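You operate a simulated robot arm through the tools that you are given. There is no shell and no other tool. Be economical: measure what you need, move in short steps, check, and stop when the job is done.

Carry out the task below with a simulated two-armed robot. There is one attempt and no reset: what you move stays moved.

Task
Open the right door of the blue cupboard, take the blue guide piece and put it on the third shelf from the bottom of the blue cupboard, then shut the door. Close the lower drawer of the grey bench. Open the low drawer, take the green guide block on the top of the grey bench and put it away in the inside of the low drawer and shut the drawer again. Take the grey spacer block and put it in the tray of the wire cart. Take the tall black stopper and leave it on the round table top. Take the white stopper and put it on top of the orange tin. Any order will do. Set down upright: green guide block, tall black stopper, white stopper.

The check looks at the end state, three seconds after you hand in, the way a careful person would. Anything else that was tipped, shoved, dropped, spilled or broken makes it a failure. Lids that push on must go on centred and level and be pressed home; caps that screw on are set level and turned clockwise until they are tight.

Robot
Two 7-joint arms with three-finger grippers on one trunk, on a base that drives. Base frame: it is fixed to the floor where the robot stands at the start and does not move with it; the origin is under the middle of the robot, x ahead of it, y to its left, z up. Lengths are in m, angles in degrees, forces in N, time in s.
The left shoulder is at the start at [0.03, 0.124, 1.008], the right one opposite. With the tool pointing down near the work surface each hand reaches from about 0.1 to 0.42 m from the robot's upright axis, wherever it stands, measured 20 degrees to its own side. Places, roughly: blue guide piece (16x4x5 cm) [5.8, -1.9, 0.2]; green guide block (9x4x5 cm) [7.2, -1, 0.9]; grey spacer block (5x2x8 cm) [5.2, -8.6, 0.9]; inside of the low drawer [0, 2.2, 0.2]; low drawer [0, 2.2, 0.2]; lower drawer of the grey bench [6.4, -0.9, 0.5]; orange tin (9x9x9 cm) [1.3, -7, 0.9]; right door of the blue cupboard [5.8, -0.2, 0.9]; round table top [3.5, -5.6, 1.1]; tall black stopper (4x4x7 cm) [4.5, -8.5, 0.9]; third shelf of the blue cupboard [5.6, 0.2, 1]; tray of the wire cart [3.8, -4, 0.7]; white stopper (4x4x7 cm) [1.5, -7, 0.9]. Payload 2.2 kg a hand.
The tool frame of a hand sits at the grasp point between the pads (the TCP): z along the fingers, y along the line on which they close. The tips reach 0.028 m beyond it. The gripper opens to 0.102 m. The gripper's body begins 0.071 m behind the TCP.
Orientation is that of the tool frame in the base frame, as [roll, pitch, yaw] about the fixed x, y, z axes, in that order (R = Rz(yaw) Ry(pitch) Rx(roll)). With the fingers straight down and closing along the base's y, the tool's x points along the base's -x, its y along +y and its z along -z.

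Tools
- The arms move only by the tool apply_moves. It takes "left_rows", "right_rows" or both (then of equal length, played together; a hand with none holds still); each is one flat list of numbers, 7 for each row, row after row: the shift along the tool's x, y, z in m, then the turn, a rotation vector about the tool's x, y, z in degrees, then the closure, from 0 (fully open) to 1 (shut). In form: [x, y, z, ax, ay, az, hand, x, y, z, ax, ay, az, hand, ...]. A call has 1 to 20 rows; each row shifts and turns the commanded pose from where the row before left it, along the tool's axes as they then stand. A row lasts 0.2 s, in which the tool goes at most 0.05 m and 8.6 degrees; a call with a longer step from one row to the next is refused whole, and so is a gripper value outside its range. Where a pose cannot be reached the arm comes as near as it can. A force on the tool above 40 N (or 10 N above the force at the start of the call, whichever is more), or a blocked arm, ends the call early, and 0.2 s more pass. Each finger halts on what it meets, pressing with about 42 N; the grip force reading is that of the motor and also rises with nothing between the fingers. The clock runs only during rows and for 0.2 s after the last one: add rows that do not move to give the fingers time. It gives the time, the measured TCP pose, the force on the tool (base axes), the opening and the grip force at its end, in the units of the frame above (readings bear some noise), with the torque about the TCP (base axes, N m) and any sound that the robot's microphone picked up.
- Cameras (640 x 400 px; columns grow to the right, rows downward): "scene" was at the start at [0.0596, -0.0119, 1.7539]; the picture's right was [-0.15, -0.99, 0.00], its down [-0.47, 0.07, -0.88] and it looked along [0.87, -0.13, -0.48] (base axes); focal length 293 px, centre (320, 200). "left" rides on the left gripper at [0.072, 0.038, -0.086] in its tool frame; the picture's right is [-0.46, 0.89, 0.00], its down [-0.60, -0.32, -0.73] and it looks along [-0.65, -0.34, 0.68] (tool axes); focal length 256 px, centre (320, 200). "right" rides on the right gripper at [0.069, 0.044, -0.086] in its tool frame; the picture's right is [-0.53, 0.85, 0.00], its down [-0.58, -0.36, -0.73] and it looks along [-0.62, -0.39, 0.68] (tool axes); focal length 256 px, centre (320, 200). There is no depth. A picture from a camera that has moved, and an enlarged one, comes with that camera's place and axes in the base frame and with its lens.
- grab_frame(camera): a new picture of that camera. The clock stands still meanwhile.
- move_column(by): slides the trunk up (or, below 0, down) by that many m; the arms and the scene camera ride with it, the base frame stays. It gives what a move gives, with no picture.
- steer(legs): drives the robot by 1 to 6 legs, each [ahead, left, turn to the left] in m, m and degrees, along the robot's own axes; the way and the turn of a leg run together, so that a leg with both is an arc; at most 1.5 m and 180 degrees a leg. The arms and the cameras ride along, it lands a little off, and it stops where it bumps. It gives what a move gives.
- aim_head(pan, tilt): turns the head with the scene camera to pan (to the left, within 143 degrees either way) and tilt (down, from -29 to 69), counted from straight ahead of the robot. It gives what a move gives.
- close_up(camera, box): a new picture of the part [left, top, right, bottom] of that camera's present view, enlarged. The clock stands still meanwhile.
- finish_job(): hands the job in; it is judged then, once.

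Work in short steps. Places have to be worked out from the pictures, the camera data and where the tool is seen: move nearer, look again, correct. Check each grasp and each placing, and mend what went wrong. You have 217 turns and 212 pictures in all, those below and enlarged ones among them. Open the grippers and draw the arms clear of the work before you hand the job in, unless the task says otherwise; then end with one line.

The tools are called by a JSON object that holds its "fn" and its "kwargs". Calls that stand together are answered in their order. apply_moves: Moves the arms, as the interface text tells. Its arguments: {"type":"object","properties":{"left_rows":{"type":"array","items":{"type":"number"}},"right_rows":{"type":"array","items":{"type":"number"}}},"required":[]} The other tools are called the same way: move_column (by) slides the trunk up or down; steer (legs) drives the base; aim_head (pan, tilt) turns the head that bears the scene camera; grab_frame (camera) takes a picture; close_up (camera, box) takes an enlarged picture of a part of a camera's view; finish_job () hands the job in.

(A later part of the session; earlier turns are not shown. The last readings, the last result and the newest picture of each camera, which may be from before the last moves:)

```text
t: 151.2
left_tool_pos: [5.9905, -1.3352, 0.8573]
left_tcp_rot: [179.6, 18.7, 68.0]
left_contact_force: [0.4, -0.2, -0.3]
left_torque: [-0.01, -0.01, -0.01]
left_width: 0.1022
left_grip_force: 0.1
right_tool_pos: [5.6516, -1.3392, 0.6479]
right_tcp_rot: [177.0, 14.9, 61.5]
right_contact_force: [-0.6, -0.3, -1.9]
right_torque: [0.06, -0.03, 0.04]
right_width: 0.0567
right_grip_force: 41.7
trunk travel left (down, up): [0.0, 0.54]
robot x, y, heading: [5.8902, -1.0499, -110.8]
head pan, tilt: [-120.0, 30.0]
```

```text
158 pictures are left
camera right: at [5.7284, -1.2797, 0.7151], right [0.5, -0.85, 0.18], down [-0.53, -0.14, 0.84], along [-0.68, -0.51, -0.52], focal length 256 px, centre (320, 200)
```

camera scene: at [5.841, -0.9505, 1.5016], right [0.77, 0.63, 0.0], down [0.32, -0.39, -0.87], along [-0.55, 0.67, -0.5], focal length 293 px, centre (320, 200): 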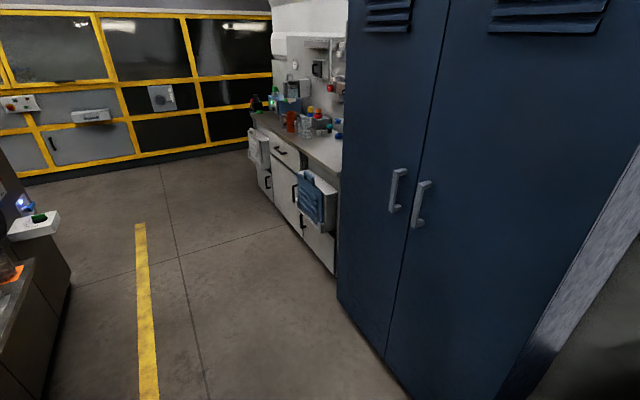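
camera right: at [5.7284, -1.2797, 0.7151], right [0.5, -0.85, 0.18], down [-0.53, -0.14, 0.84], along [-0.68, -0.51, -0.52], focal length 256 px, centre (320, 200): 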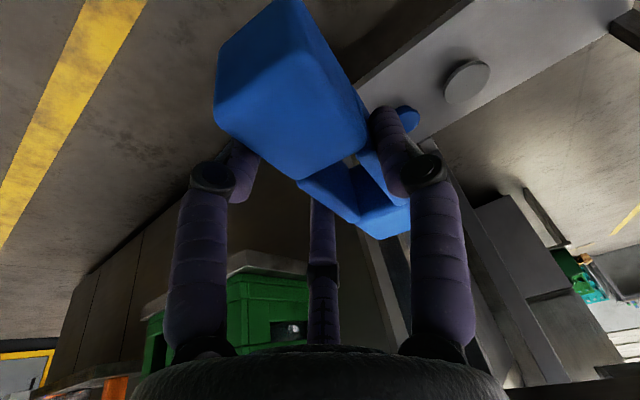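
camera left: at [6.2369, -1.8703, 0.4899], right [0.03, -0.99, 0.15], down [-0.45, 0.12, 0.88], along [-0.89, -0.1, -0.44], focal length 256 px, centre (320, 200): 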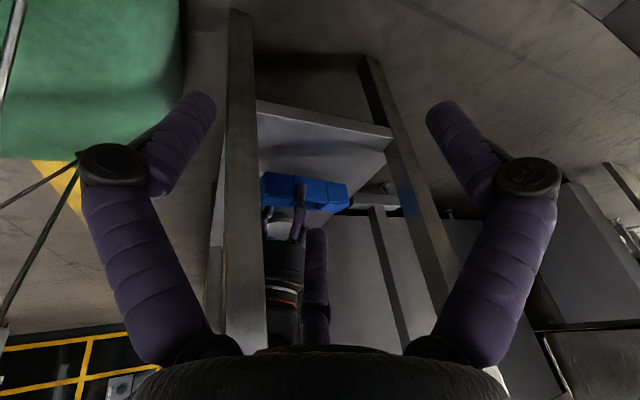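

Handles located: split at ≈(5.545,−0.07), right-door handle ≈(5.56,−0.12,1.0), hinge ≈(5.96,−0.215). I move over and turn to face the cupboard, raise the trunk.

{"fn": "steer", "kwargs": {"legs": [[0.02, -0.45, 0], [0, 0, -89], [0, 0, -89]]}}

{"fn": "move_column", "kwargs": {"by": 0.25}}

{"fn": "aim_head", "kwargs": {"pan": 0, "tilt": 35}}

{"fn": "grab_frame", "kwargs": {"camera": "scene"}}

```text
t: 161.5
left_tool_pos: [5.358, -0.6263, 0.8569]
left_tcp_rot: [179.6, 18.6, -111.1]
left_contact_force: [0.1, -0.2, 0.9]
left_torque: [-0.01, 0.01, 0.02]
left_width: 0.1022
left_grip_force: 0.1
right_tool_pos: [5.6973, -0.6158, 0.6487]
right_tcp_rot: [177.0, 14.9, -117.7]
right_contact_force: [0.7, 0.0, -2.2]
right_torque: [-0.06, -0.04, -0.01]
right_width: 0.0566
right_grip_force: 42.0
trunk travel left (down, up): [0.0, 0.54]
robot x, y, heading: [5.4658, -0.9112, 70.2]
head pan, tilt: [-120.0, 30.0]
```

```text
t: 164.0
left_tool_pos: [5.3579, -0.625, 1.1064]
left_tcp_rot: [179.6, 18.5, -111.0]
left_contact_force: [-0.3, -0.1, -0.7]
left_torque: [0.02, 0.0, 0.0]
left_width: 0.1021
left_grip_force: 0.1
right_tool_pos: [5.6976, -0.6169, 0.8985]
right_tcp_rot: [177.0, 14.9, -117.5]
right_contact_force: [0.0, -0.4, -1.9]
right_torque: [-0.07, 0.03, 0.02]
right_width: 0.0564
right_grip_force: 42.3
trunk travel left (down, up): [-0.25, 0.29]
robot x, y, heading: [5.4634, -0.9101, 70.3]
head pan, tilt: [-120.0, 30.0]
```

```text
t: 166.0
left_tool_pos: [5.3579, -0.6263, 1.1068]
left_tcp_rot: [179.6, 18.6, -111.0]
left_contact_force: [-0.2, 0.1, 0.3]
left_torque: [-0.05, -0.02, 0.03]
left_width: 0.1021
left_grip_force: 0.0
right_tool_pos: [5.697, -0.6161, 0.8981]
right_tcp_rot: [177.0, 14.9, -117.6]
right_contact_force: [-0.8, 0.0, -1.9]
right_torque: [-0.06, 0.01, 0.01]
right_width: 0.0565
right_grip_force: 42.3
trunk travel left (down, up): [-0.25, 0.29]
robot x, y, heading: [5.4624, -0.906, 70.3]
head pan, tilt: [0.0, 35.0]
```

```text
157 pictures are left
camera scene: at [5.4833, -0.8524, 1.7438], right [0.94, -0.34, 0.0], down [-0.19, -0.54, -0.82], along [0.28, 0.77, -0.57], focal length 293 px, centre (320, 200)
```

scene: 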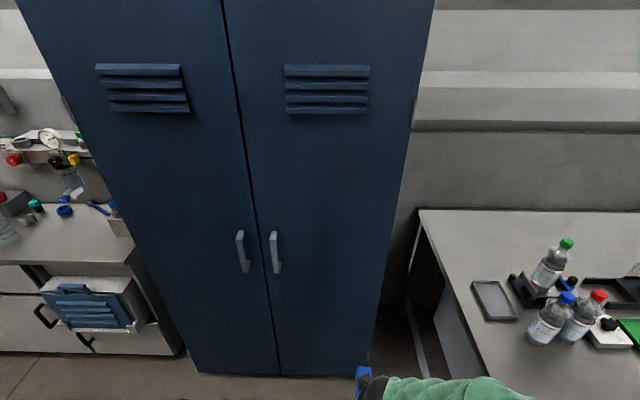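

Handle ≈(5.59,−0.11), z 0.91–1.10. I tilt the left hand to horizontal-forward.

{"fn": "apply_moves", "kwargs": {"left_rows": [0, 0, 0, 0, -8, 0, 0, 0, 0, 0, 0, -8, 0, 0, 0, 0, 0, 0, -8, 0, 0, 0, 0, 0, 0, -8, 0, 0, 0, 0, 0, 0, -8, 0, 0, 0, 0, 0, 0, -8, 0, 0, 0, 0, 0, 0, -8, 0, 0, 0, 0, 0, 0, -8, 0, 0, 0, 0, 0, 0, -7.5, 0, 0, 0, 0, 0.04, 0, 0, 0, 0, 0, 0, 0.04, 0, 0, 0, 0, 0, 0, 0, 0, 0, 0, 0]}}

{"fn": "grab_frame", "kwargs": {"camera": "left"}}

{"fn": "grab_frame", "kwargs": {"camera": "scene"}}

```text
t: 168.1
left_tool_pos: [5.4241, -0.502, 1.237]
left_tcp_rot: [-17.2, 81.6, 56.1]
left_contact_force: [-0.2, -0.8, -0.5]
left_torque: [-0.01, 0.0, -0.02]
left_width: 0.1017
left_grip_force: 0.1
left hand out of reach, approached as far as the arm can: row 3, 4, 5, 6, 7, 8, 10
right_tool_pos: [5.6971, -0.6163, 0.8992]
right_tcp_rot: [176.9, 14.9, -117.5]
right_contact_force: [0.2, 0.2, -2.3]
right_torque: [-0.08, 0.02, 0.0]
right_width: 0.0562
right_grip_force: 42.2
trunk travel left (down, up): [-0.25, 0.29]
robot x, y, heading: [5.4649, -0.9084, 70.3]
head pan, tilt: [0.0, 35.0]
stopped in row 10 (left hand): the arm was blocked; the commanded pose is now the measured one
```

```text
156 pictures are left
camera left: at [5.3694, -0.5628, 1.1524], right [-0.88, 0.2, 0.42], down [0.05, -0.86, 0.51], along [0.47, 0.47, 0.75], focal length 256 px, centre (320, 200)
```

left: 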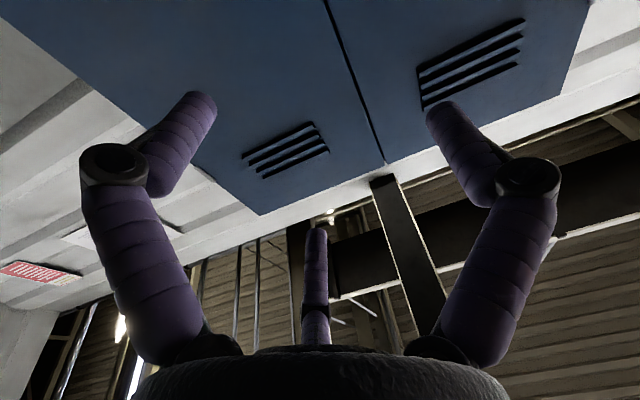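

```text
155 pictures are left
camera scene: at [5.4837, -0.8517, 1.7438], right [0.94, -0.34, 0.0], down [-0.19, -0.54, -0.82], along [0.28, 0.77, -0.57], focal length 293 px, centre (320, 200)
```

scene: 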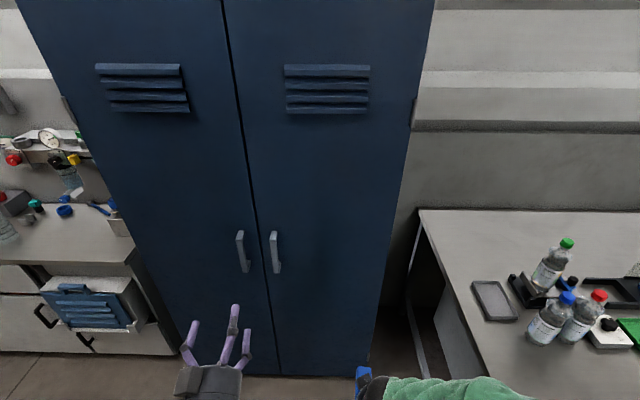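

Hand is horizontal now, a bit high. Lower it to ~1.0 m while extending forward.

{"fn": "apply_moves", "kwargs": {"left_rows": [0, 0, 0.03, 0, 7, 0, 0, 0.04, 0, 0.02, 0, 0, 0, 0, 0.04, 0, 0.02, 0, 0, 0, 0, 0.04, 0, 0.02, 0, 0, 0, 0, 0.04, 0, 0.02, 0, 0, 0, 0, 0.04, 0, 0.01, 0, 0, 0, 0, 0.03, 0, 0.01, 0, 0, 0, 0]}}

{"fn": "grab_frame", "kwargs": {"camera": "left"}}

{"fn": "grab_frame", "kwargs": {"camera": "scene"}}

```text
t: 169.7
left_tool_pos: [5.5352, -0.4232, 1.0618]
left_tcp_rot: [-67.9, 87.3, 5.4]
left_contact_force: [0.6, 0.3, -0.6]
left_torque: [0.01, -0.04, 0.01]
left_width: 0.1019
left_grip_force: 0.0
left hand out of reach, approached as far as the arm can: row 3, 4, 5, 6, 7
right_tool_pos: [5.6978, -0.6155, 0.8986]
right_tcp_rot: [177.0, 14.9, -117.6]
right_contact_force: [-0.7, 0.0, -1.7]
right_torque: [-0.08, 0.0, 0.0]
right_width: 0.0567
right_grip_force: 41.5
trunk travel left (down, up): [-0.25, 0.29]
robot x, y, heading: [5.4661, -0.9061, 70.1]
head pan, tilt: [0.0, 35.0]
```

```text
154 pictures are left
camera left: at [5.4778, -0.4935, 0.9867], right [-0.87, 0.25, 0.43], down [0.07, -0.79, 0.6], along [0.49, 0.55, 0.67], focal length 256 px, centre (320, 200)
```

left: 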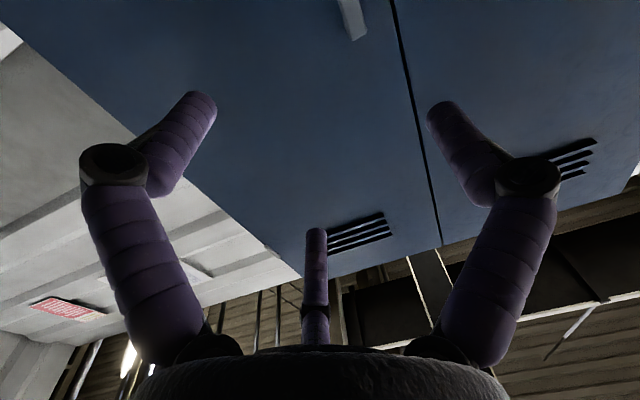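

```text
153 pictures are left
camera scene: at [5.4838, -0.8519, 1.7438], right [0.94, -0.34, 0.0], down [-0.19, -0.54, -0.82], along [0.28, 0.77, -0.57], focal length 293 px, centre (320, 200)
```

scene: 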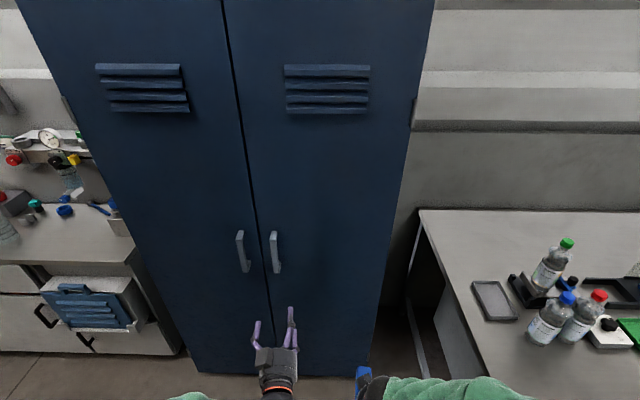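

Handle top end is at z≈1.106. I retract the right hand with the piece, lower the trunk 6 cm so the left hand is at z≈1.0, then approach.

{"fn": "apply_moves", "kwargs": {"right_rows": [0.029, -0.012, -0.008, 0, 0, 0, 1, 0.029, -0.012, -0.008, 0, 0, 0, 1, 0.029, -0.012, -0.008, 0, 0, 0, 1, 0.029, -0.012, -0.008, 0, 0, 0, 1, 0.029, -0.012, -0.008, 0, 0, 0, 1, 0.029, -0.012, -0.008, 0, 0, 0, 1]}}

{"fn": "move_column", "kwargs": {"by": -0.06}}

{"fn": "steer", "kwargs": {"legs": [[0.2, 0.04, 0]]}}

{"fn": "grab_frame", "kwargs": {"camera": "left"}}

{"fn": "grab_frame", "kwargs": {"camera": "scene"}}

```text
t: 171.1
left_tool_pos: [5.5342, -0.4243, 1.0628]
left_tcp_rot: [-69.1, 87.3, 4.3]
left_contact_force: [0.1, 0.2, -1.0]
left_torque: [0.0, 0.01, -0.01]
left_width: 0.1021
left_grip_force: 0.0
right_tool_pos: [5.735, -0.7322, 0.9483]
right_tcp_rot: [176.3, 25.2, -121.5]
right_contact_force: [-0.8, -0.1, -2.0]
right_torque: [-0.07, 0.02, -0.03]
right_width: 0.0564
right_grip_force: 41.6
trunk travel left (down, up): [-0.25, 0.29]
robot x, y, heading: [5.4641, -0.9102, 70.2]
head pan, tilt: [0.0, 35.0]
stopped in row 6 (right hand): the arm was blocked; the commanded pose is now the measured one
```

```text
t: 172.1
left_tool_pos: [5.5338, -0.4234, 1.002]
left_tcp_rot: [-68.6, 87.3, 4.7]
left_contact_force: [0.2, 0.4, -0.1]
left_torque: [0.0, -0.01, 0.01]
left_width: 0.1021
left_grip_force: 0.0
right_tool_pos: [5.7358, -0.7332, 0.8883]
right_tcp_rot: [176.2, 25.2, -121.7]
right_contact_force: [1.2, -0.2, -2.4]
right_torque: [-0.05, 0.01, -0.01]
right_width: 0.0562
right_grip_force: 41.7
trunk travel left (down, up): [-0.19, 0.35]
robot x, y, heading: [5.4656, -0.9075, 70.2]
head pan, tilt: [0.0, 35.0]
```

```text
t: 173.7
left_tool_pos: [5.5635, -0.2218, 1.0013]
left_tcp_rot: [-70.3, 87.4, 3.1]
left_contact_force: [-1.0, 0.5, 0.0]
left_torque: [0.02, -0.02, 0.0]
left_width: 0.1023
left_grip_force: 0.0
right_tool_pos: [5.7656, -0.5319, 0.8869]
right_tcp_rot: [176.4, 25.1, -121.6]
right_contact_force: [-0.5, 0.6, -1.9]
right_torque: [-0.07, 0.0, 0.02]
right_width: 0.0563
right_grip_force: 42.2
trunk travel left (down, up): [-0.19, 0.35]
robot x, y, heading: [5.4974, -0.7101, 70.3]
head pan, tilt: [0.0, 35.0]
```

```text
152 pictures are left
camera left: at [5.5073, -0.2929, 0.9265], right [-0.87, 0.25, 0.43], down [0.07, -0.79, 0.61], along [0.49, 0.56, 0.67], focal length 256 px, centre (320, 200)
```

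left: 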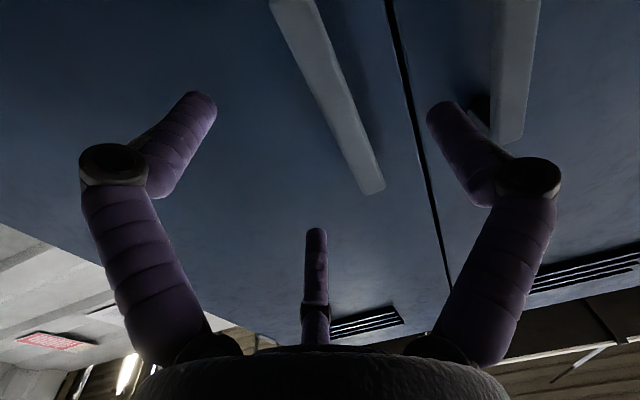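

```text
151 pictures are left
camera scene: at [5.5139, -0.6505, 1.6838], right [0.94, -0.34, 0.0], down [-0.19, -0.54, -0.82], along [0.28, 0.77, -0.57], focal length 293 px, centre (320, 200)
```

scene: 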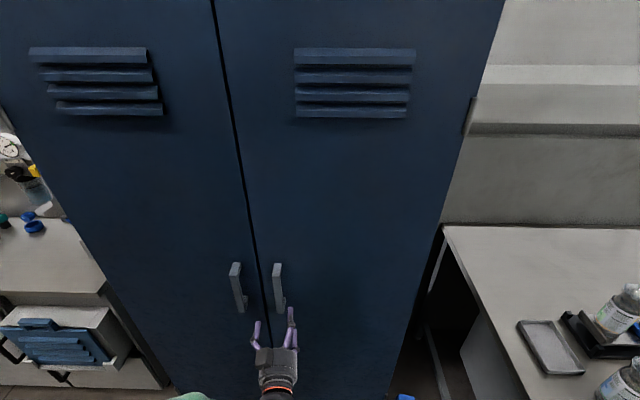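

Handle is laterally aligned; advance 9 cm and close on it.

{"fn": "steer", "kwargs": {"legs": [[0.088, 0, 0]]}}

{"fn": "grab_frame", "kwargs": {"camera": "left"}}

```text
t: 174.8
left_tool_pos: [5.5922, -0.1381, 1.0009]
left_tcp_rot: [-70.7, 87.5, 2.9]
left_contact_force: [-0.5, 0.3, -0.7]
left_torque: [0.04, 0.0, 0.02]
left_width: 0.1022
left_grip_force: 0.1
right_tool_pos: [5.7944, -0.4454, 0.8882]
right_tcp_rot: [176.3, 25.1, -121.2]
right_contact_force: [-0.5, 1.1, -2.3]
right_torque: [-0.16, 0.04, -0.04]
right_width: 0.0566
right_grip_force: 42.0
trunk travel left (down, up): [-0.19, 0.35]
robot x, y, heading: [5.5285, -0.6285, 70.5]
head pan, tilt: [0.0, 35.0]
```

```text
150 pictures are left
camera left: at [5.5362, -0.2089, 0.9263], right [-0.87, 0.25, 0.43], down [0.07, -0.79, 0.61], along [0.49, 0.56, 0.67], focal length 256 px, centre (320, 200)
```

left: 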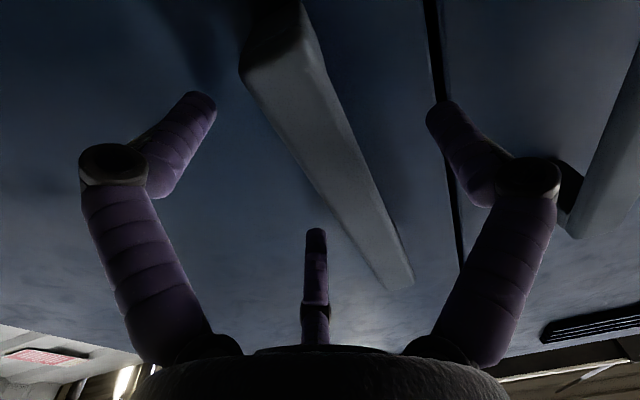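

{"fn": "apply_moves", "kwargs": {"left_rows": [0, 0, 0, 0, 0, 0, 0.3, 0, 0, 0, 0, 0, 0, 0.6, 0, 0, 0, 0, 0, 0, 0.9, 0, 0, 0, 0, 0, 0, 1, 0, 0, 0, 0, 0, 0, 1]}}

{"fn": "grab_frame", "kwargs": {"camera": "left"}}

```text
t: 176.1
left_tool_pos: [5.5873, -0.1368, 1.0018]
left_tcp_rot: [-70.9, 87.4, 3.6]
left_contact_force: [-16.5, 4.4, -2.2]
left_torque: [0.8, 0.69, -0.4]
left_width: 0.0342
left_grip_force: 45.1
right_tool_pos: [5.7946, -0.4476, 0.8907]
right_tcp_rot: [176.3, 25.3, -121.2]
right_contact_force: [0.1, -1.0, -1.5]
right_torque: [-0.07, 0.05, 0.0]
right_width: 0.0564
right_grip_force: 42.3
trunk travel left (down, up): [-0.19, 0.35]
robot x, y, heading: [5.5257, -0.6284, 70.6]
head pan, tilt: [0.0, 35.0]
stopped in row 5 (left hand): the force on the tool passed its limit at 41 N (the readings are from after the stop); the commanded pose is now the measured one
```

```text
149 pictures are left
camera left: at [5.5307, -0.209, 0.9265], right [-0.87, 0.24, 0.42], down [0.08, -0.79, 0.61], along [0.48, 0.56, 0.67], focal length 256 px, centre (320, 200)
```

left: 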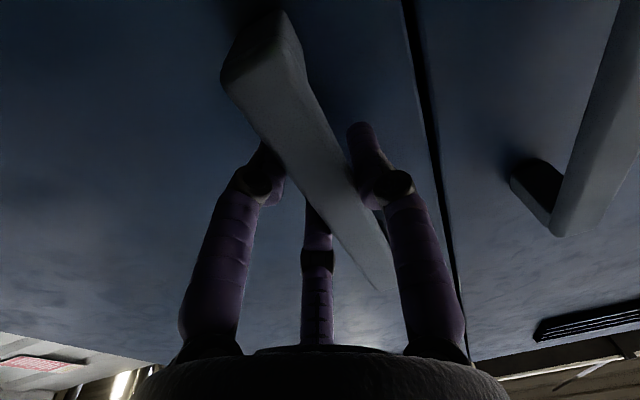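

The handle is gripped. I pull the door open by backing with a slight rightward drift.

{"fn": "steer", "kwargs": {"legs": [[-0.1, -0.012, 0]]}}

{"fn": "grab_frame", "kwargs": {"camera": "scene"}}

```text
t: 177.3
left_tool_pos: [5.5708, -0.2384, 1.0016]
left_tcp_rot: [-71.1, 87.4, 2.6]
left_contact_force: [23.4, 1.3, -3.4]
left_torque: [-0.29, 1.72, 1.06]
left_width: 0.0346
left_grip_force: 44.9
right_tool_pos: [5.7742, -0.5475, 0.8883]
right_tcp_rot: [176.0, 25.2, -121.5]
right_contact_force: [0.2, -0.9, -1.9]
right_torque: [-0.05, 0.02, -0.01]
right_width: 0.0566
right_grip_force: 41.3
trunk travel left (down, up): [-0.19, 0.35]
robot x, y, heading: [5.5006, -0.725, 70.4]
head pan, tilt: [0.0, 35.0]
```

```text
148 pictures are left
camera scene: at [5.5247, -0.6685, 1.6838], right [0.94, -0.33, 0.0], down [-0.19, -0.54, -0.82], along [0.27, 0.77, -0.57], focal length 293 px, centre (320, 200)
```

scene: 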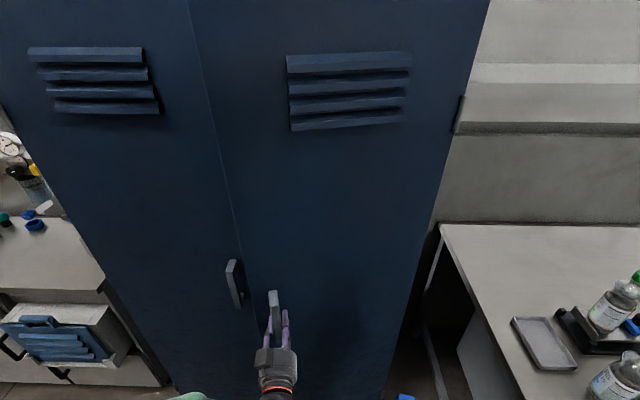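

The door is opening; continue pulling with more rightward drift.

{"fn": "steer", "kwargs": {"legs": [[-0.1, -0.05, 0]]}}

{"fn": "grab_frame", "kwargs": {"camera": "scene"}}

```text
t: 178.5
left_tool_pos: [5.5852, -0.3484, 1.0012]
left_tcp_rot: [-72.7, 87.4, 0.9]
left_contact_force: [18.9, 6.2, -1.4]
left_torque: [-0.14, 1.52, 0.49]
left_width: 0.0363
left_grip_force: 45.3
right_tool_pos: [5.7883, -0.6565, 0.8876]
right_tcp_rot: [176.1, 25.3, -121.4]
right_contact_force: [0.1, 0.4, -1.7]
right_torque: [-0.06, 0.03, 0.03]
right_width: 0.0565
right_grip_force: 41.6
trunk travel left (down, up): [-0.19, 0.35]
robot x, y, heading: [5.5163, -0.8358, 70.6]
head pan, tilt: [0.0, 35.0]
```

```text
147 pictures are left
camera scene: at [5.5384, -0.7782, 1.6838], right [0.94, -0.34, 0.0], down [-0.19, -0.54, -0.82], along [0.27, 0.77, -0.57], focal length 293 px, centre (320, 200)
```

scene: 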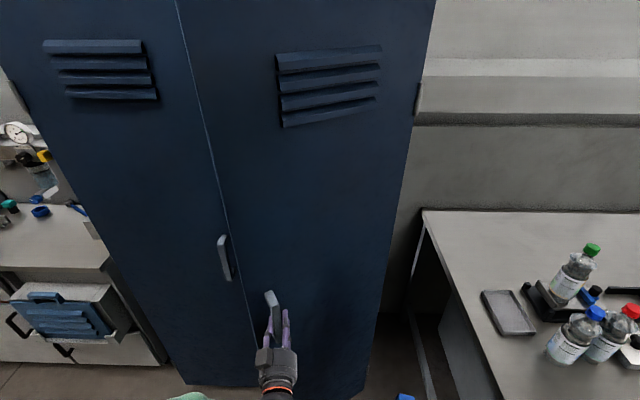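

Door ~30° open. Continue the arc to about 55°.

{"fn": "steer", "kwargs": {"legs": [[-0.07, -0.045, 0], [-0.06, -0.075, 0]]}}

{"fn": "grab_frame", "kwargs": {"camera": "scene"}}

```text
t: 179.4
left_tool_pos: [5.6014, -0.3987, 1.0004]
left_tcp_rot: [-72.8, 87.8, 0.0]
left_contact_force: [5.7, -0.8, -2.9]
left_torque: [0.58, 1.61, -0.73]
left_width: 0.0356
left_grip_force: 45.0
right_tool_pos: [5.7989, -0.7061, 0.8889]
right_tcp_rot: [176.2, 25.2, -121.5]
right_contact_force: [-0.3, -0.8, -2.2]
right_torque: [-0.05, 0.0, 0.02]
right_width: 0.0563
right_grip_force: 42.0
trunk travel left (down, up): [-0.19, 0.35]
robot x, y, heading: [5.5269, -0.8772, 70.2]
head pan, tilt: [0.0, 35.0]
stopped in leg 1: the force on the tool passed its limit at 47 N (the readings are from after the stop); the commanded pose is now the measured one
```

```text
146 pictures are left
camera scene: at [5.5479, -0.8263, 1.6838], right [0.94, -0.34, 0.0], down [-0.19, -0.54, -0.82], along [0.28, 0.77, -0.57], focal length 293 px, centre (320, 200)
```

scene: 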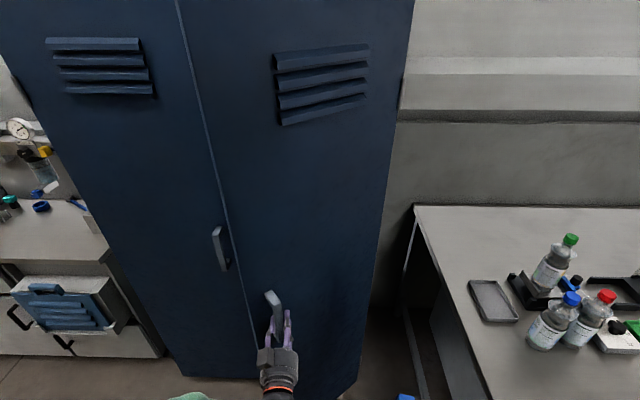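

Grip strain reached the limit at ~36° open. I release, back off, raise the trunk, and shift left to insert the closed left hand behind the door's edge.

{"fn": "apply_moves", "kwargs": {"left_rows": [0, 0, 0, 0, 0, 0, 0.6, 0, 0, 0, 0, 0, 0, 0.3, 0, 0, 0, 0, 0, 0, 0, 0, 0, 0, 0, 0, 0, 0, 0, 0, 0, 0, 0, 0, 0]}}

{"fn": "steer", "kwargs": {"legs": [[-0.14, 0, 0]]}}

{"fn": "move_column", "kwargs": {"by": 0.22}}

{"fn": "steer", "kwargs": {"legs": [[0, 0.17, 0]]}}

{"fn": "apply_moves", "kwargs": {"left_rows": [0, 0, 0, 0, 0, 0, 0.5, 0, 0, 0, 0, 0, 0, 0.8, 0, 0, 0, 0, 0, 0, 1, 0, 0, 0, 0, 0, 0, 1]}}

{"fn": "grab_frame", "kwargs": {"camera": "scene"}}

```text
t: 180.7
left_tool_pos: [5.5976, -0.3953, 1.0034]
left_tcp_rot: [-71.1, 87.5, 1.8]
left_contact_force: [-0.2, 0.5, 0.6]
left_torque: [-0.01, 0.01, 0.02]
left_width: 0.1023
left_grip_force: 0.1
right_tool_pos: [5.7976, -0.7046, 0.8888]
right_tcp_rot: [176.3, 25.2, -121.5]
right_contact_force: [-0.2, 1.0, -2.4]
right_torque: [-0.09, 0.01, 0.01]
right_width: 0.0564
right_grip_force: 42.5
trunk travel left (down, up): [-0.19, 0.35]
robot x, y, heading: [5.5261, -0.8847, 70.4]
head pan, tilt: [0.0, 35.0]
```

```text
t: 182.0
left_tool_pos: [5.5517, -0.5269, 1.0027]
left_tcp_rot: [-69.5, 87.4, 3.5]
left_contact_force: [0.7, 0.0, -0.1]
left_torque: [0.0, 0.01, 0.01]
left_width: 0.1019
left_grip_force: 0.1
right_tool_pos: [5.7514, -0.8354, 0.8894]
right_tcp_rot: [176.2, 25.3, -121.4]
right_contact_force: [-0.1, -0.5, -1.4]
right_torque: [-0.05, 0.03, -0.02]
right_width: 0.0567
right_grip_force: 41.7
trunk travel left (down, up): [-0.19, 0.35]
robot x, y, heading: [5.4802, -1.0122, 70.3]
head pan, tilt: [0.0, 35.0]
```

```text
t: 184.3
left_tool_pos: [5.5529, -0.5247, 1.221]
left_tcp_rot: [-71.3, 87.5, 1.7]
left_contact_force: [-0.3, 1.2, -0.7]
left_torque: [0.0, -0.01, -0.03]
left_width: 0.102
left_grip_force: 0.1
right_tool_pos: [5.7507, -0.8339, 1.1085]
right_tcp_rot: [176.3, 25.2, -121.5]
right_contact_force: [-0.8, -0.5, -2.4]
right_torque: [-0.05, 0.0, -0.01]
right_width: 0.0564
right_grip_force: 41.9
trunk travel left (down, up): [-0.41, 0.13]
robot x, y, heading: [5.4819, -1.0117, 70.4]
head pan, tilt: [0.0, 35.0]
```

```text
t: 185.8
left_tool_pos: [5.3918, -0.4689, 1.2213]
left_tcp_rot: [-71.6, 87.3, 1.6]
left_contact_force: [-0.2, 0.1, 0.3]
left_torque: [0.04, -0.03, -0.06]
left_width: 0.1019
left_grip_force: 0.1
right_tool_pos: [5.5916, -0.7762, 1.1087]
right_tcp_rot: [176.3, 25.3, -121.2]
right_contact_force: [-0.7, -0.5, -1.8]
right_torque: [-0.05, -0.01, -0.01]
right_width: 0.0567
right_grip_force: 41.9
trunk travel left (down, up): [-0.41, 0.13]
robot x, y, heading: [5.3229, -0.9561, 70.4]
head pan, tilt: [0.0, 35.0]
```

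```text
t: 186.8
left_tool_pos: [5.393, -0.4689, 1.2217]
left_tcp_rot: [-71.4, 87.5, 1.7]
left_contact_force: [0.3, -0.3, 0.2]
left_torque: [-0.01, -0.02, -0.03]
left_width: 0.0022
left_grip_force: 31.6
right_tool_pos: [5.593, -0.7763, 1.1094]
right_tcp_rot: [176.3, 25.2, -121.2]
right_contact_force: [-0.3, 0.0, -1.3]
right_torque: [-0.1, 0.0, 0.01]
right_width: 0.0564
right_grip_force: 42.1
trunk travel left (down, up): [-0.41, 0.13]
robot x, y, heading: [5.322, -0.954, 70.6]
head pan, tilt: [0.0, 35.0]
```

```text
145 pictures are left
camera scene: at [5.3411, -0.8982, 1.9038], right [0.94, -0.33, 0.0], down [-0.19, -0.54, -0.82], along [0.27, 0.77, -0.57], focal length 293 px, centre (320, 200)
```

scene: 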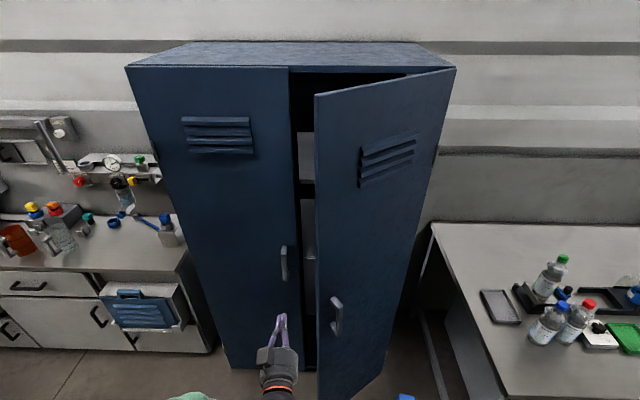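

Door edge ≈(5.577,−0.19). Advance so the closed left hand goes past the edge on its inner side.

{"fn": "steer", "kwargs": {"legs": [[0.34, 0, 0]]}}

{"fn": "grab_frame", "kwargs": {"camera": "scene"}}

{"fn": "grab_frame", "kwargs": {"camera": "left"}}

```text
t: 189.0
left_tool_pos: [5.5099, -0.1468, 1.2216]
left_tcp_rot: [-72.0, 87.5, 1.0]
left_contact_force: [1.4, 0.5, 0.6]
left_torque: [-0.01, 0.01, 0.0]
left_width: 0.002
left_grip_force: 31.7
right_tool_pos: [5.707, -0.4568, 1.1083]
right_tcp_rot: [176.3, 25.3, -121.4]
right_contact_force: [1.0, 0.6, -1.5]
right_torque: [-0.06, 0.0, -0.02]
right_width: 0.0565
right_grip_force: 41.8
trunk travel left (down, up): [-0.41, 0.13]
robot x, y, heading: [5.4357, -0.6341, 70.2]
head pan, tilt: [0.0, 35.0]
```

```text
144 pictures are left
camera scene: at [5.4559, -0.5756, 1.9038], right [0.94, -0.33, 0.0], down [-0.19, -0.54, -0.82], along [0.27, 0.77, -0.57], focal length 293 px, centre (320, 200)
```

scene: 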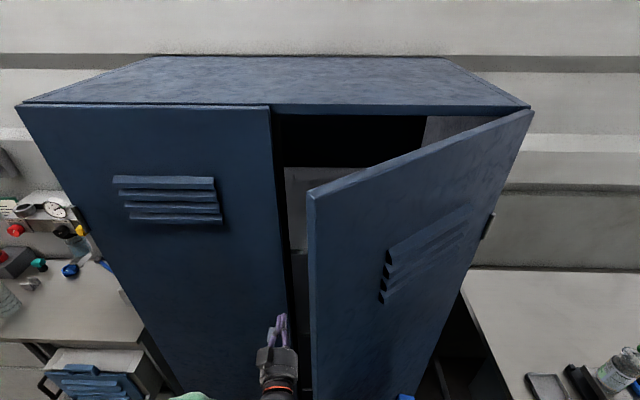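

```text
143 pictures are left
camera left: at [5.4506, -0.2173, 1.147], right [-0.87, 0.26, 0.43], down [0.06, -0.79, 0.61], along [0.5, 0.55, 0.67], focal length 256 px, centre (320, 200)
```

left: 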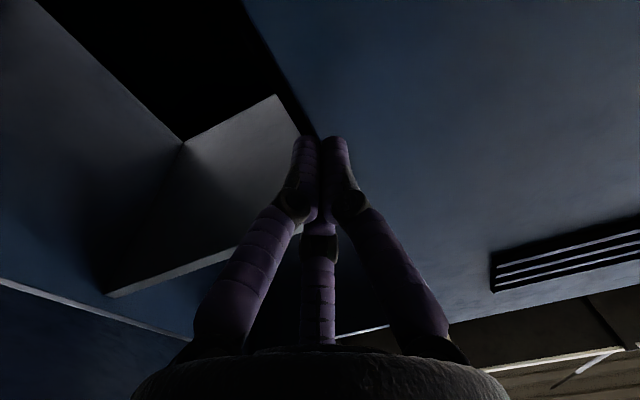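

Now sweep right (and gradually back) to push the door open.

{"fn": "steer", "kwargs": {"legs": [[0, -0.1, 0], [-0.05, -0.1, 0]]}}

{"fn": "grab_frame", "kwargs": {"camera": "scene"}}

```text
t: 190.3
left_tool_pos: [5.4949, -0.1096, 1.2173]
left_tcp_rot: [-87.6, 87.4, -3.2]
left_contact_force: [-0.1, 2.1, 0.4]
left_torque: [-0.02, 0.02, -0.01]
left_width: 0.0023
left_grip_force: 31.8
right_tool_pos: [5.7554, -0.3906, 1.1043]
right_tcp_rot: [176.8, 24.1, -112.7]
right_contact_force: [17.9, -30.3, -8.7]
right_torque: [-1.61, -0.19, -2.18]
right_width: 0.0569
right_grip_force: 41.8
trunk travel left (down, up): [-0.41, 0.13]
robot x, y, heading: [5.5232, -0.6011, 79.3]
head pan, tilt: [0.0, 35.0]
stopped in leg 1: the robot was blocked; the commanded pose is now the measured one
```

```text
142 pictures are left
camera scene: at [5.5051, -0.5402, 1.9039], right [0.98, -0.18, 0.01], down [-0.09, -0.57, -0.82], along [0.16, 0.8, -0.57], focal length 293 px, centre (320, 200)
```

scene: 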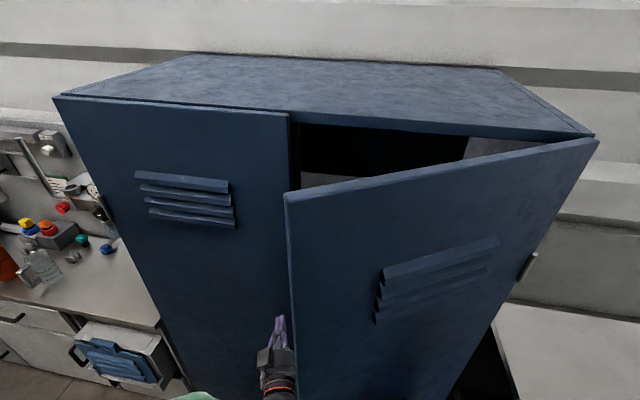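

The right hand's load touched the door. I back away, check the piece, and re-plan: approach along the cupboard front with the robot turned right so only the left hand is near the door.

{"fn": "steer", "kwargs": {"legs": [[-0.3, 0.05, 0]]}}

{"fn": "grab_frame", "kwargs": {"camera": "right"}}

{"fn": "grab_frame", "kwargs": {"camera": "scene"}}

```text
t: 190.9
left_tool_pos: [5.4953, -0.1194, 1.2176]
left_tcp_rot: [-88.5, 87.8, -3.8]
left_contact_force: [1.2, -0.7, -0.2]
left_torque: [-0.01, 0.0, 0.05]
left_width: 0.0023
left_grip_force: 31.7
right_tool_pos: [5.7566, -0.3973, 1.1053]
right_tcp_rot: [176.2, 24.6, -112.6]
right_contact_force: [-0.9, -0.7, -2.1]
right_torque: [-0.04, -0.04, -0.01]
right_width: 0.0567
right_grip_force: 42.6
trunk travel left (down, up): [-0.41, 0.13]
robot x, y, heading: [5.5165, -0.6062, 79.5]
head pan, tilt: [0.0, 35.0]
stopped in leg 1: the robot was blocked; the commanded pose is now the measured one
```

```text
141 pictures are left
camera right: at [5.6835, -0.4748, 1.1566], right [-0.6, 0.75, 0.27], down [0.47, 0.05, 0.88], along [0.65, 0.66, -0.38], focal length 256 px, centre (320, 200)
```

right: 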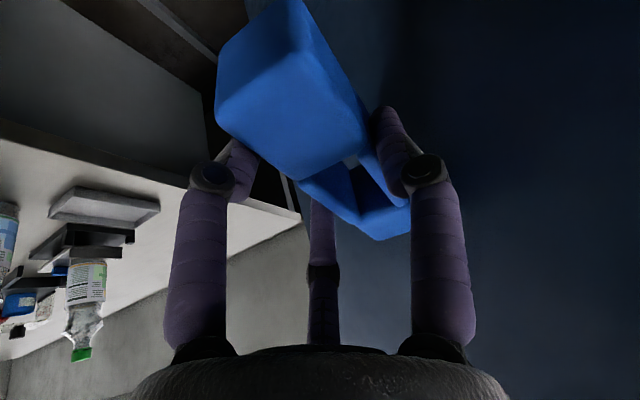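

```text
140 pictures are left
camera scene: at [5.512, -0.552, 1.9041], right [0.98, -0.18, 0.01], down [-0.1, -0.56, -0.82], along [0.15, 0.81, -0.57], focal length 293 px, centre (320, 200)
```

scene: 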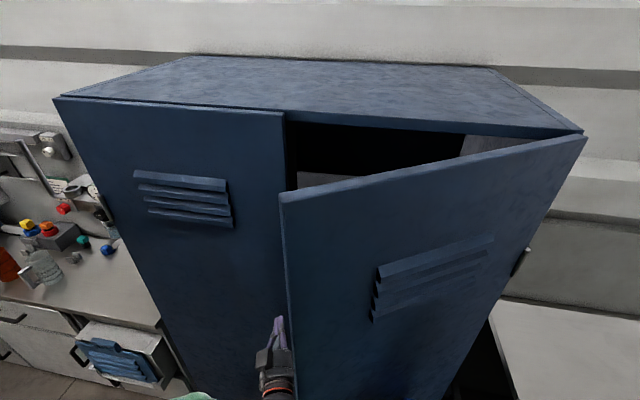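

Still blocked when reversing; look down at both sides to find the contact.

{"fn": "aim_head", "kwargs": {"pan": -50, "tilt": 65}}

{"fn": "grab_frame", "kwargs": {"camera": "scene"}}

{"fn": "aim_head", "kwargs": {"pan": 40, "tilt": 65}}

{"fn": "grab_frame", "kwargs": {"camera": "scene"}}

```text
t: 192.1
left_tool_pos: [5.4964, -0.1178, 1.2173]
left_tcp_rot: [-87.8, 87.6, -3.5]
left_contact_force: [0.6, 0.2, 0.5]
left_torque: [0.0, -0.02, 0.0]
left_width: 0.0019
left_grip_force: 31.6
right_tool_pos: [5.7543, -0.3968, 1.1054]
right_tcp_rot: [176.4, 24.7, -112.7]
right_contact_force: [0.0, -0.3, -2.1]
right_torque: [-0.04, -0.03, 0.01]
right_width: 0.0566
right_grip_force: 42.2
trunk travel left (down, up): [-0.41, 0.13]
robot x, y, heading: [5.5216, -0.606, 79.2]
head pan, tilt: [-50.0, 65.0]
```

```text
139 pictures are left
camera scene: at [5.5459, -0.6062, 1.8644], right [0.49, -0.87, 0.0], down [-0.78, -0.44, -0.43], along [0.38, 0.21, -0.9], focal length 293 px, centre (320, 200)
```

scene: 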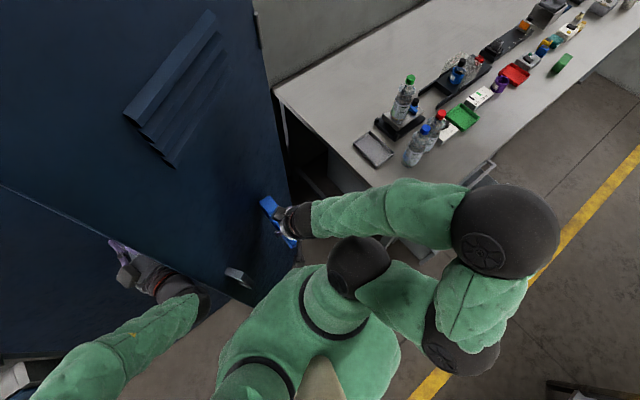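

```text
t: 193.8
left_tool_pos: [5.4975, -0.1172, 1.2174]
left_tcp_rot: [-88.0, 87.7, -3.6]
left_contact_force: [-0.2, 0.2, 0.3]
left_torque: [0.02, -0.02, 0.02]
left_width: 0.0019
left_grip_force: 31.8
right_tool_pos: [5.7562, -0.3957, 1.1076]
right_tcp_rot: [176.3, 24.7, -112.8]
right_contact_force: [0.5, 0.0, -2.2]
right_torque: [-0.11, -0.01, -0.01]
right_width: 0.0566
right_grip_force: 42.4
trunk travel left (down, up): [-0.41, 0.13]
robot x, y, heading: [5.5191, -0.6054, 79.3]
head pan, tilt: [40.0, 65.0]
```

```text
138 pictures are left
camera scene: at [5.4635, -0.5828, 1.8635], right [0.87, 0.49, 0.01], down [0.45, -0.79, -0.42], along [-0.2, 0.37, -0.91], focal length 293 px, centre (320, 200)
```

scene: 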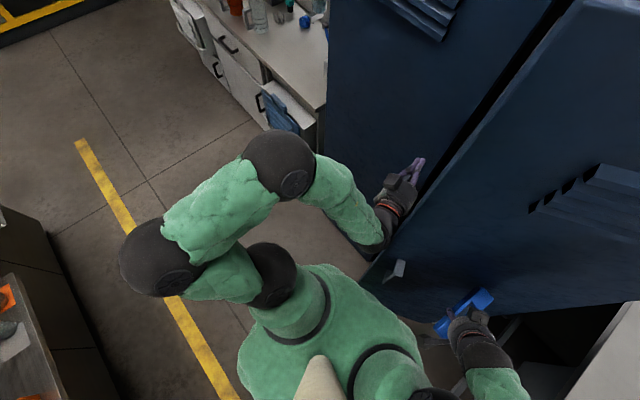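

Nothing obviously hooks behind; try a small pure reverse.

{"fn": "steer", "kwargs": {"legs": [[-0.05, 0, 0]]}}

```text
t: 194.7
left_tool_pos: [5.5036, -0.1631, 1.2182]
left_tcp_rot: [-81.6, 88.2, 2.4]
left_contact_force: [0.0, -0.5, 0.1]
left_torque: [-0.01, 0.01, 0.01]
left_width: 0.002
left_grip_force: 31.7
right_tool_pos: [5.7602, -0.4435, 1.1039]
right_tcp_rot: [175.7, 24.4, -113.0]
right_contact_force: [-0.7, 0.0, -1.5]
right_torque: [-0.02, 0.01, 0.0]
right_width: 0.0563
right_grip_force: 42.4
trunk travel left (down, up): [-0.41, 0.13]
robot x, y, heading: [5.513, -0.6521, 79.1]
head pan, tilt: [40.0, 65.0]
```

{"fn": "steer", "kwargs": {"legs": [[-0.3, 0, 0]]}}

{"fn": "aim_head", "kwargs": {"pan": 0, "tilt": 35}}

{"fn": "grab_frame", "kwargs": {"camera": "scene"}}

```text
t: 196.7
left_tool_pos: [5.4476, -0.4513, 1.2195]
left_tcp_rot: [-82.3, 88.3, 1.7]
left_contact_force: [0.2, 0.1, -0.9]
left_torque: [0.02, -0.01, 0.02]
left_width: 0.0019
left_grip_force: 31.5
right_tool_pos: [5.7039, -0.7328, 1.1032]
right_tcp_rot: [175.8, 24.4, -113.0]
right_contact_force: [0.6, -0.2, -2.2]
right_torque: [-0.04, 0.0, 0.01]
right_width: 0.0565
right_grip_force: 41.7
trunk travel left (down, up): [-0.41, 0.13]
robot x, y, heading: [5.4558, -0.9419, 79.3]
head pan, tilt: [40.0, 65.0]
```

```text
t: 197.8
left_tool_pos: [5.4478, -0.4508, 1.2182]
left_tcp_rot: [-83.4, 88.1, 0.7]
left_contact_force: [0.5, -0.7, -0.7]
left_torque: [0.0, 0.0, 0.03]
left_width: 0.0021
left_grip_force: 30.8
right_tool_pos: [5.7046, -0.7317, 1.1032]
right_tcp_rot: [175.8, 24.4, -113.0]
right_contact_force: [-1.1, 0.2, -2.1]
right_torque: [-0.05, -0.02, -0.01]
right_width: 0.0564
right_grip_force: 41.9
trunk travel left (down, up): [-0.41, 0.13]
robot x, y, heading: [5.4568, -0.942, 79.4]
head pan, tilt: [0.0, 35.0]
```

```text
137 pictures are left
camera scene: at [5.4658, -0.8836, 1.9038], right [0.98, -0.19, 0.0], down [-0.11, -0.56, -0.82], along [0.15, 0.8, -0.57], focal length 293 px, centre (320, 200)
```

scene: 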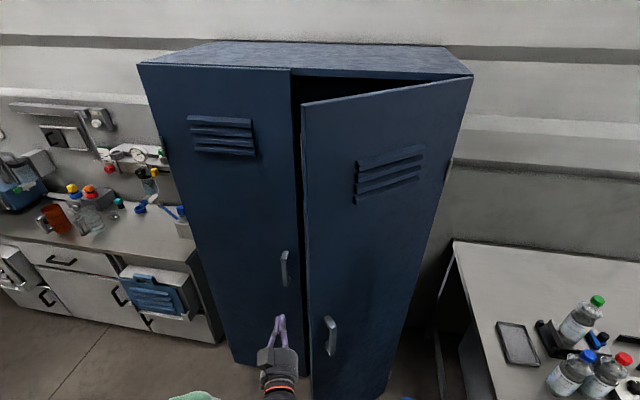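

The door is actually ~36° open (handle at ≈(5.59,−0.38)). I'll turn to face along the cupboard front (heading 15°) so the left hand can go behind the door edge from the left, with base and right hand clear.

{"fn": "steer", "kwargs": {"legs": [[0, 0, -64.4], [0, 0.25, 0], [-0.45, 0, 0], [0, 0.3, 0]]}}

{"fn": "aim_head", "kwargs": {"pan": 25, "tilt": 40}}

{"fn": "grab_frame", "kwargs": {"camera": "scene"}}

```text
t: 206.4
left_tool_pos: [5.3293, -0.3067, 1.2184]
left_tcp_rot: [-83.9, 88.1, -64.9]
left_contact_force: [-0.5, 0.0, 0.0]
left_torque: [0.0, 0.01, 0.0]
left_width: 0.0021
left_grip_force: 31.4
right_tool_pos: [5.1827, -0.6574, 1.1041]
right_tcp_rot: [175.8, 24.2, -178.1]
right_contact_force: [0.1, 0.1, -1.3]
right_torque: [-0.02, 0.04, 0.0]
right_width: 0.0563
right_grip_force: 42.0
trunk travel left (down, up): [-0.41, 0.13]
robot x, y, heading: [4.8891, -0.5218, 14.1]
head pan, tilt: [0.0, 35.0]
```

```text
t: 207.3
left_tool_pos: [5.331, -0.3083, 1.2207]
left_tcp_rot: [-83.7, 88.2, -64.7]
left_contact_force: [0.0, 0.2, 0.2]
left_torque: [-0.04, -0.04, 0.02]
left_width: 0.0022
left_grip_force: 31.4
right_tool_pos: [5.1841, -0.6583, 1.1036]
right_tcp_rot: [175.8, 24.3, -178.1]
right_contact_force: [0.1, 0.1, -3.1]
right_torque: [0.01, 0.04, 0.03]
right_width: 0.0567
right_grip_force: 42.0
trunk travel left (down, up): [-0.41, 0.13]
robot x, y, heading: [4.8872, -0.5232, 14.3]
head pan, tilt: [25.0, 40.0]
```

```text
136 pictures are left
camera scene: at [4.9241, -0.4737, 1.8963], right [0.63, -0.78, 0.0], down [-0.5, -0.41, -0.77], along [0.59, 0.48, -0.64], focal length 293 px, centre (320, 200)
```

scene: 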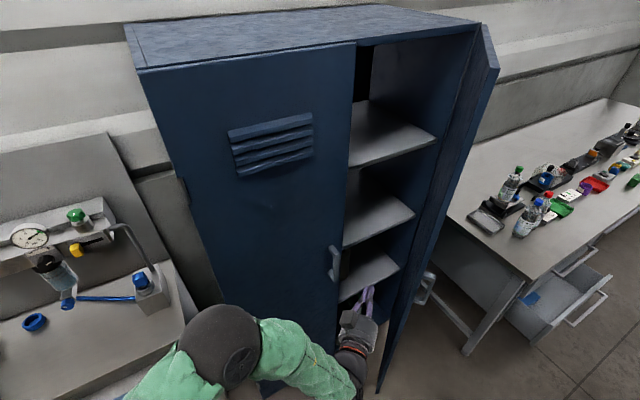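

The interior is visible and the door swings freely. Push it further right with the left hand.

{"fn": "steer", "kwargs": {"legs": [[0.26, -0.19, 0]]}}

{"fn": "grab_frame", "kwargs": {"camera": "scene"}}

```text
t: 208.9
left_tool_pos: [5.5082, -0.3867, 1.2152]
left_tcp_rot: [-88.2, 88.6, -69.2]
left_contact_force: [-3.2, -2.5, -0.2]
left_torque: [-0.1, 0.07, 0.02]
left_width: 0.0021
left_grip_force: 31.7
right_tool_pos: [5.3682, -0.7338, 1.1014]
right_tcp_rot: [175.5, 24.3, -178.0]
right_contact_force: [0.7, -1.1, -1.9]
right_torque: [0.03, 0.09, 0.05]
right_width: 0.0566
right_grip_force: 41.9
trunk travel left (down, up): [-0.41, 0.13]
robot x, y, heading: [5.0696, -0.5951, 14.5]
head pan, tilt: [25.0, 40.0]
stopped in leg 1: the force on the tool passed its limit at 196 N (the readings are from after the stop); the commanded pose is now the measured one
```

```text
135 pictures are left
camera scene: at [5.1086, -0.5536, 1.8963], right [0.63, -0.77, 0.0], down [-0.5, -0.4, -0.77], along [0.59, 0.49, -0.64], focal length 293 px, centre (320, 200)
```

scene: 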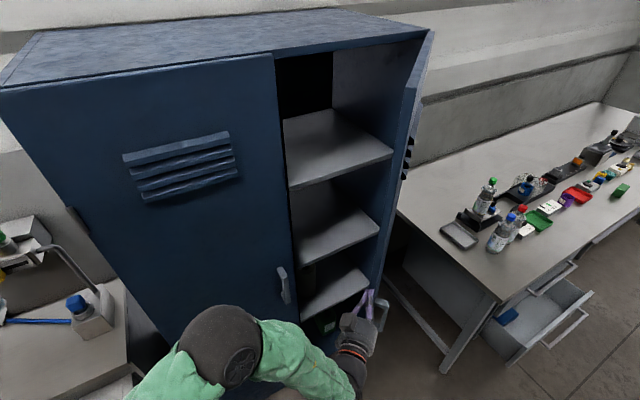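

Tip-on contact spiked the force. Push more gently sideways (hand flank on the door's inner side) in small steps.

{"fn": "steer", "kwargs": {"legs": [[0.02, -0.05, 0], [0.02, -0.05, 0]]}}

{"fn": "grab_frame", "kwargs": {"camera": "left"}}

{"fn": "grab_frame", "kwargs": {"camera": "scene"}}

```text
t: 209.7
left_tool_pos: [5.5148, -0.4055, 1.2115]
left_tcp_rot: [-108.6, 88.9, -89.6]
left_contact_force: [-15.2, -6.7, 3.8]
left_torque: [-0.11, -0.3, 0.16]
left_width: 0.0023
left_grip_force: 30.9
right_tool_pos: [5.378, -0.7522, 1.1019]
right_tcp_rot: [175.5, 24.3, -177.9]
right_contact_force: [0.5, -1.1, -2.2]
right_torque: [0.04, 0.08, 0.03]
right_width: 0.0562
right_grip_force: 41.2
trunk travel left (down, up): [-0.41, 0.13]
robot x, y, heading: [5.0839, -0.6162, 14.3]
head pan, tilt: [25.0, 40.0]
stopped in leg 1: the force on the tool passed its limit at 47 N (the readings are from after the stop); the commanded pose is now the measured one
```

```text
134 pictures are left
camera left: at [5.4213, -0.3988, 1.1392], right [-0.29, 0.85, 0.45], down [-0.59, -0.53, 0.61], along [0.76, -0.09, 0.65], focal length 256 px, centre (320, 200)
```

left: 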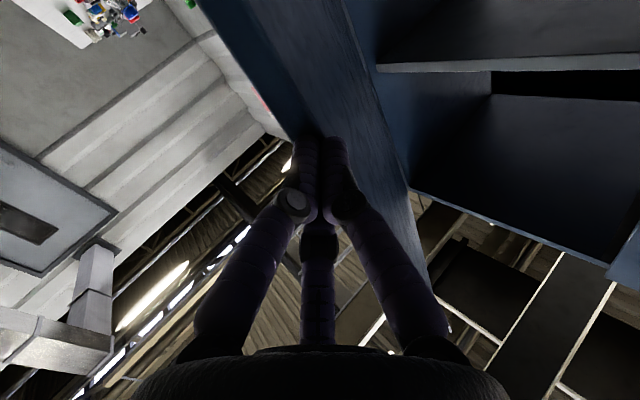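

```text
133 pictures are left
camera scene: at [5.1178, -0.5721, 1.8965], right [0.64, -0.77, 0.0], down [-0.5, -0.41, -0.77], along [0.59, 0.49, -0.64], focal length 293 px, centre (320, 200)
```

scene: 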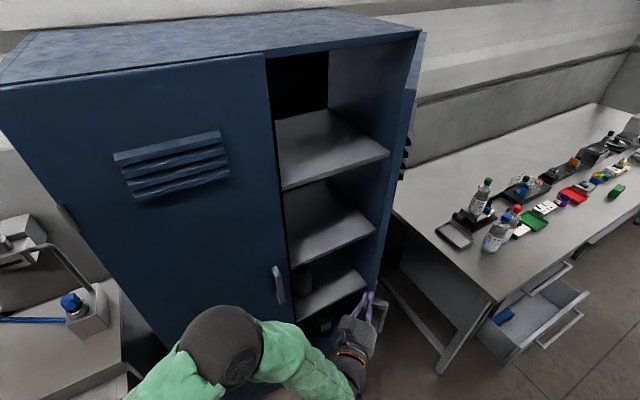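

I'm pressing on the door's edge face. Back off, move closer to the cupboard (inner side), then push right.

{"fn": "steer", "kwargs": {"legs": [[-0.08, 0.06, 0], [0.07, 0.1, 0], [0.08, -0.06, 0]]}}

{"fn": "grab_frame", "kwargs": {"camera": "scene"}}

```text
t: 212.5
left_tool_pos: [5.5626, -0.2845, 1.2112]
left_tcp_rot: [-107.2, 88.7, -87.8]
left_contact_force: [-0.9, 0.1, 0.1]
left_torque: [0.01, -0.01, -0.01]
left_width: 0.0023
left_grip_force: 31.0
right_tool_pos: [5.4265, -0.6338, 1.1021]
right_tcp_rot: [175.7, 24.0, -177.7]
right_contact_force: [1.1, 0.0, -2.2]
right_torque: [-0.02, 0.05, 0.02]
right_width: 0.0567
right_grip_force: 41.7
trunk travel left (down, up): [-0.41, 0.13]
robot x, y, heading: [5.1293, -0.4975, 14.3]
head pan, tilt: [25.0, 40.0]
```

```text
132 pictures are left
camera scene: at [5.1664, -0.4508, 1.8963], right [0.64, -0.77, 0.0], down [-0.5, -0.41, -0.77], along [0.59, 0.49, -0.64], focal length 293 px, centre (320, 200)
```

scene: 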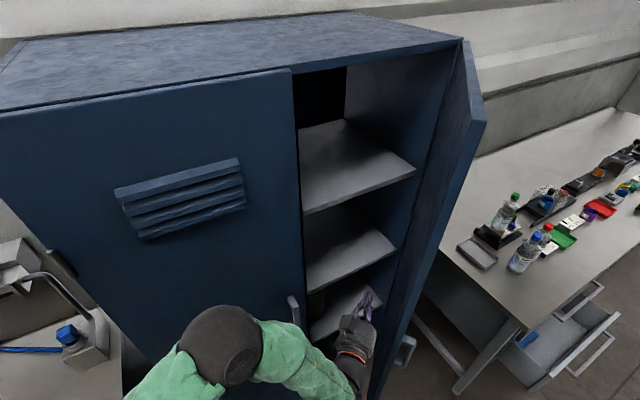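

Now the hand is on the inner side; push along the front in steps.

{"fn": "steer", "kwargs": {"legs": [[0.06, -0.05, 0], [0.06, -0.05, 0], [0.06, -0.05, 0]]}}

{"fn": "grab_frame", "kwargs": {"camera": "scene"}}

```text
t: 214.8
left_tool_pos: [5.7744, -0.3859, 1.2102]
left_tcp_rot: [-107.3, 88.7, -87.9]
left_contact_force: [-0.1, 0.5, 0.3]
left_torque: [0.02, 0.01, 0.03]
left_width: 0.0022
left_grip_force: 31.6
right_tool_pos: [5.6373, -0.7338, 1.1018]
right_tcp_rot: [175.5, 24.3, -177.7]
right_contact_force: [0.1, -0.8, -2.5]
right_torque: [0.03, 0.08, 0.02]
right_width: 0.0566
right_grip_force: 42.3
trunk travel left (down, up): [-0.41, 0.13]
robot x, y, heading: [5.3435, -0.6031, 14.5]
head pan, tilt: [25.0, 40.0]
```

```text
131 pictures are left
camera scene: at [5.3788, -0.552, 1.8963], right [0.64, -0.77, 0.0], down [-0.5, -0.41, -0.77], along [0.59, 0.49, -0.64], focal length 293 px, centre (320, 200)
```

scene: 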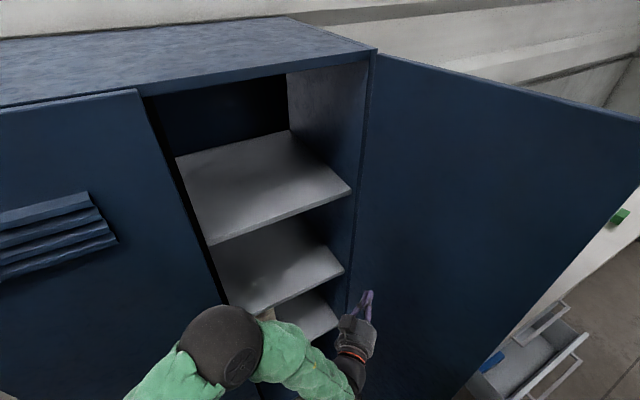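

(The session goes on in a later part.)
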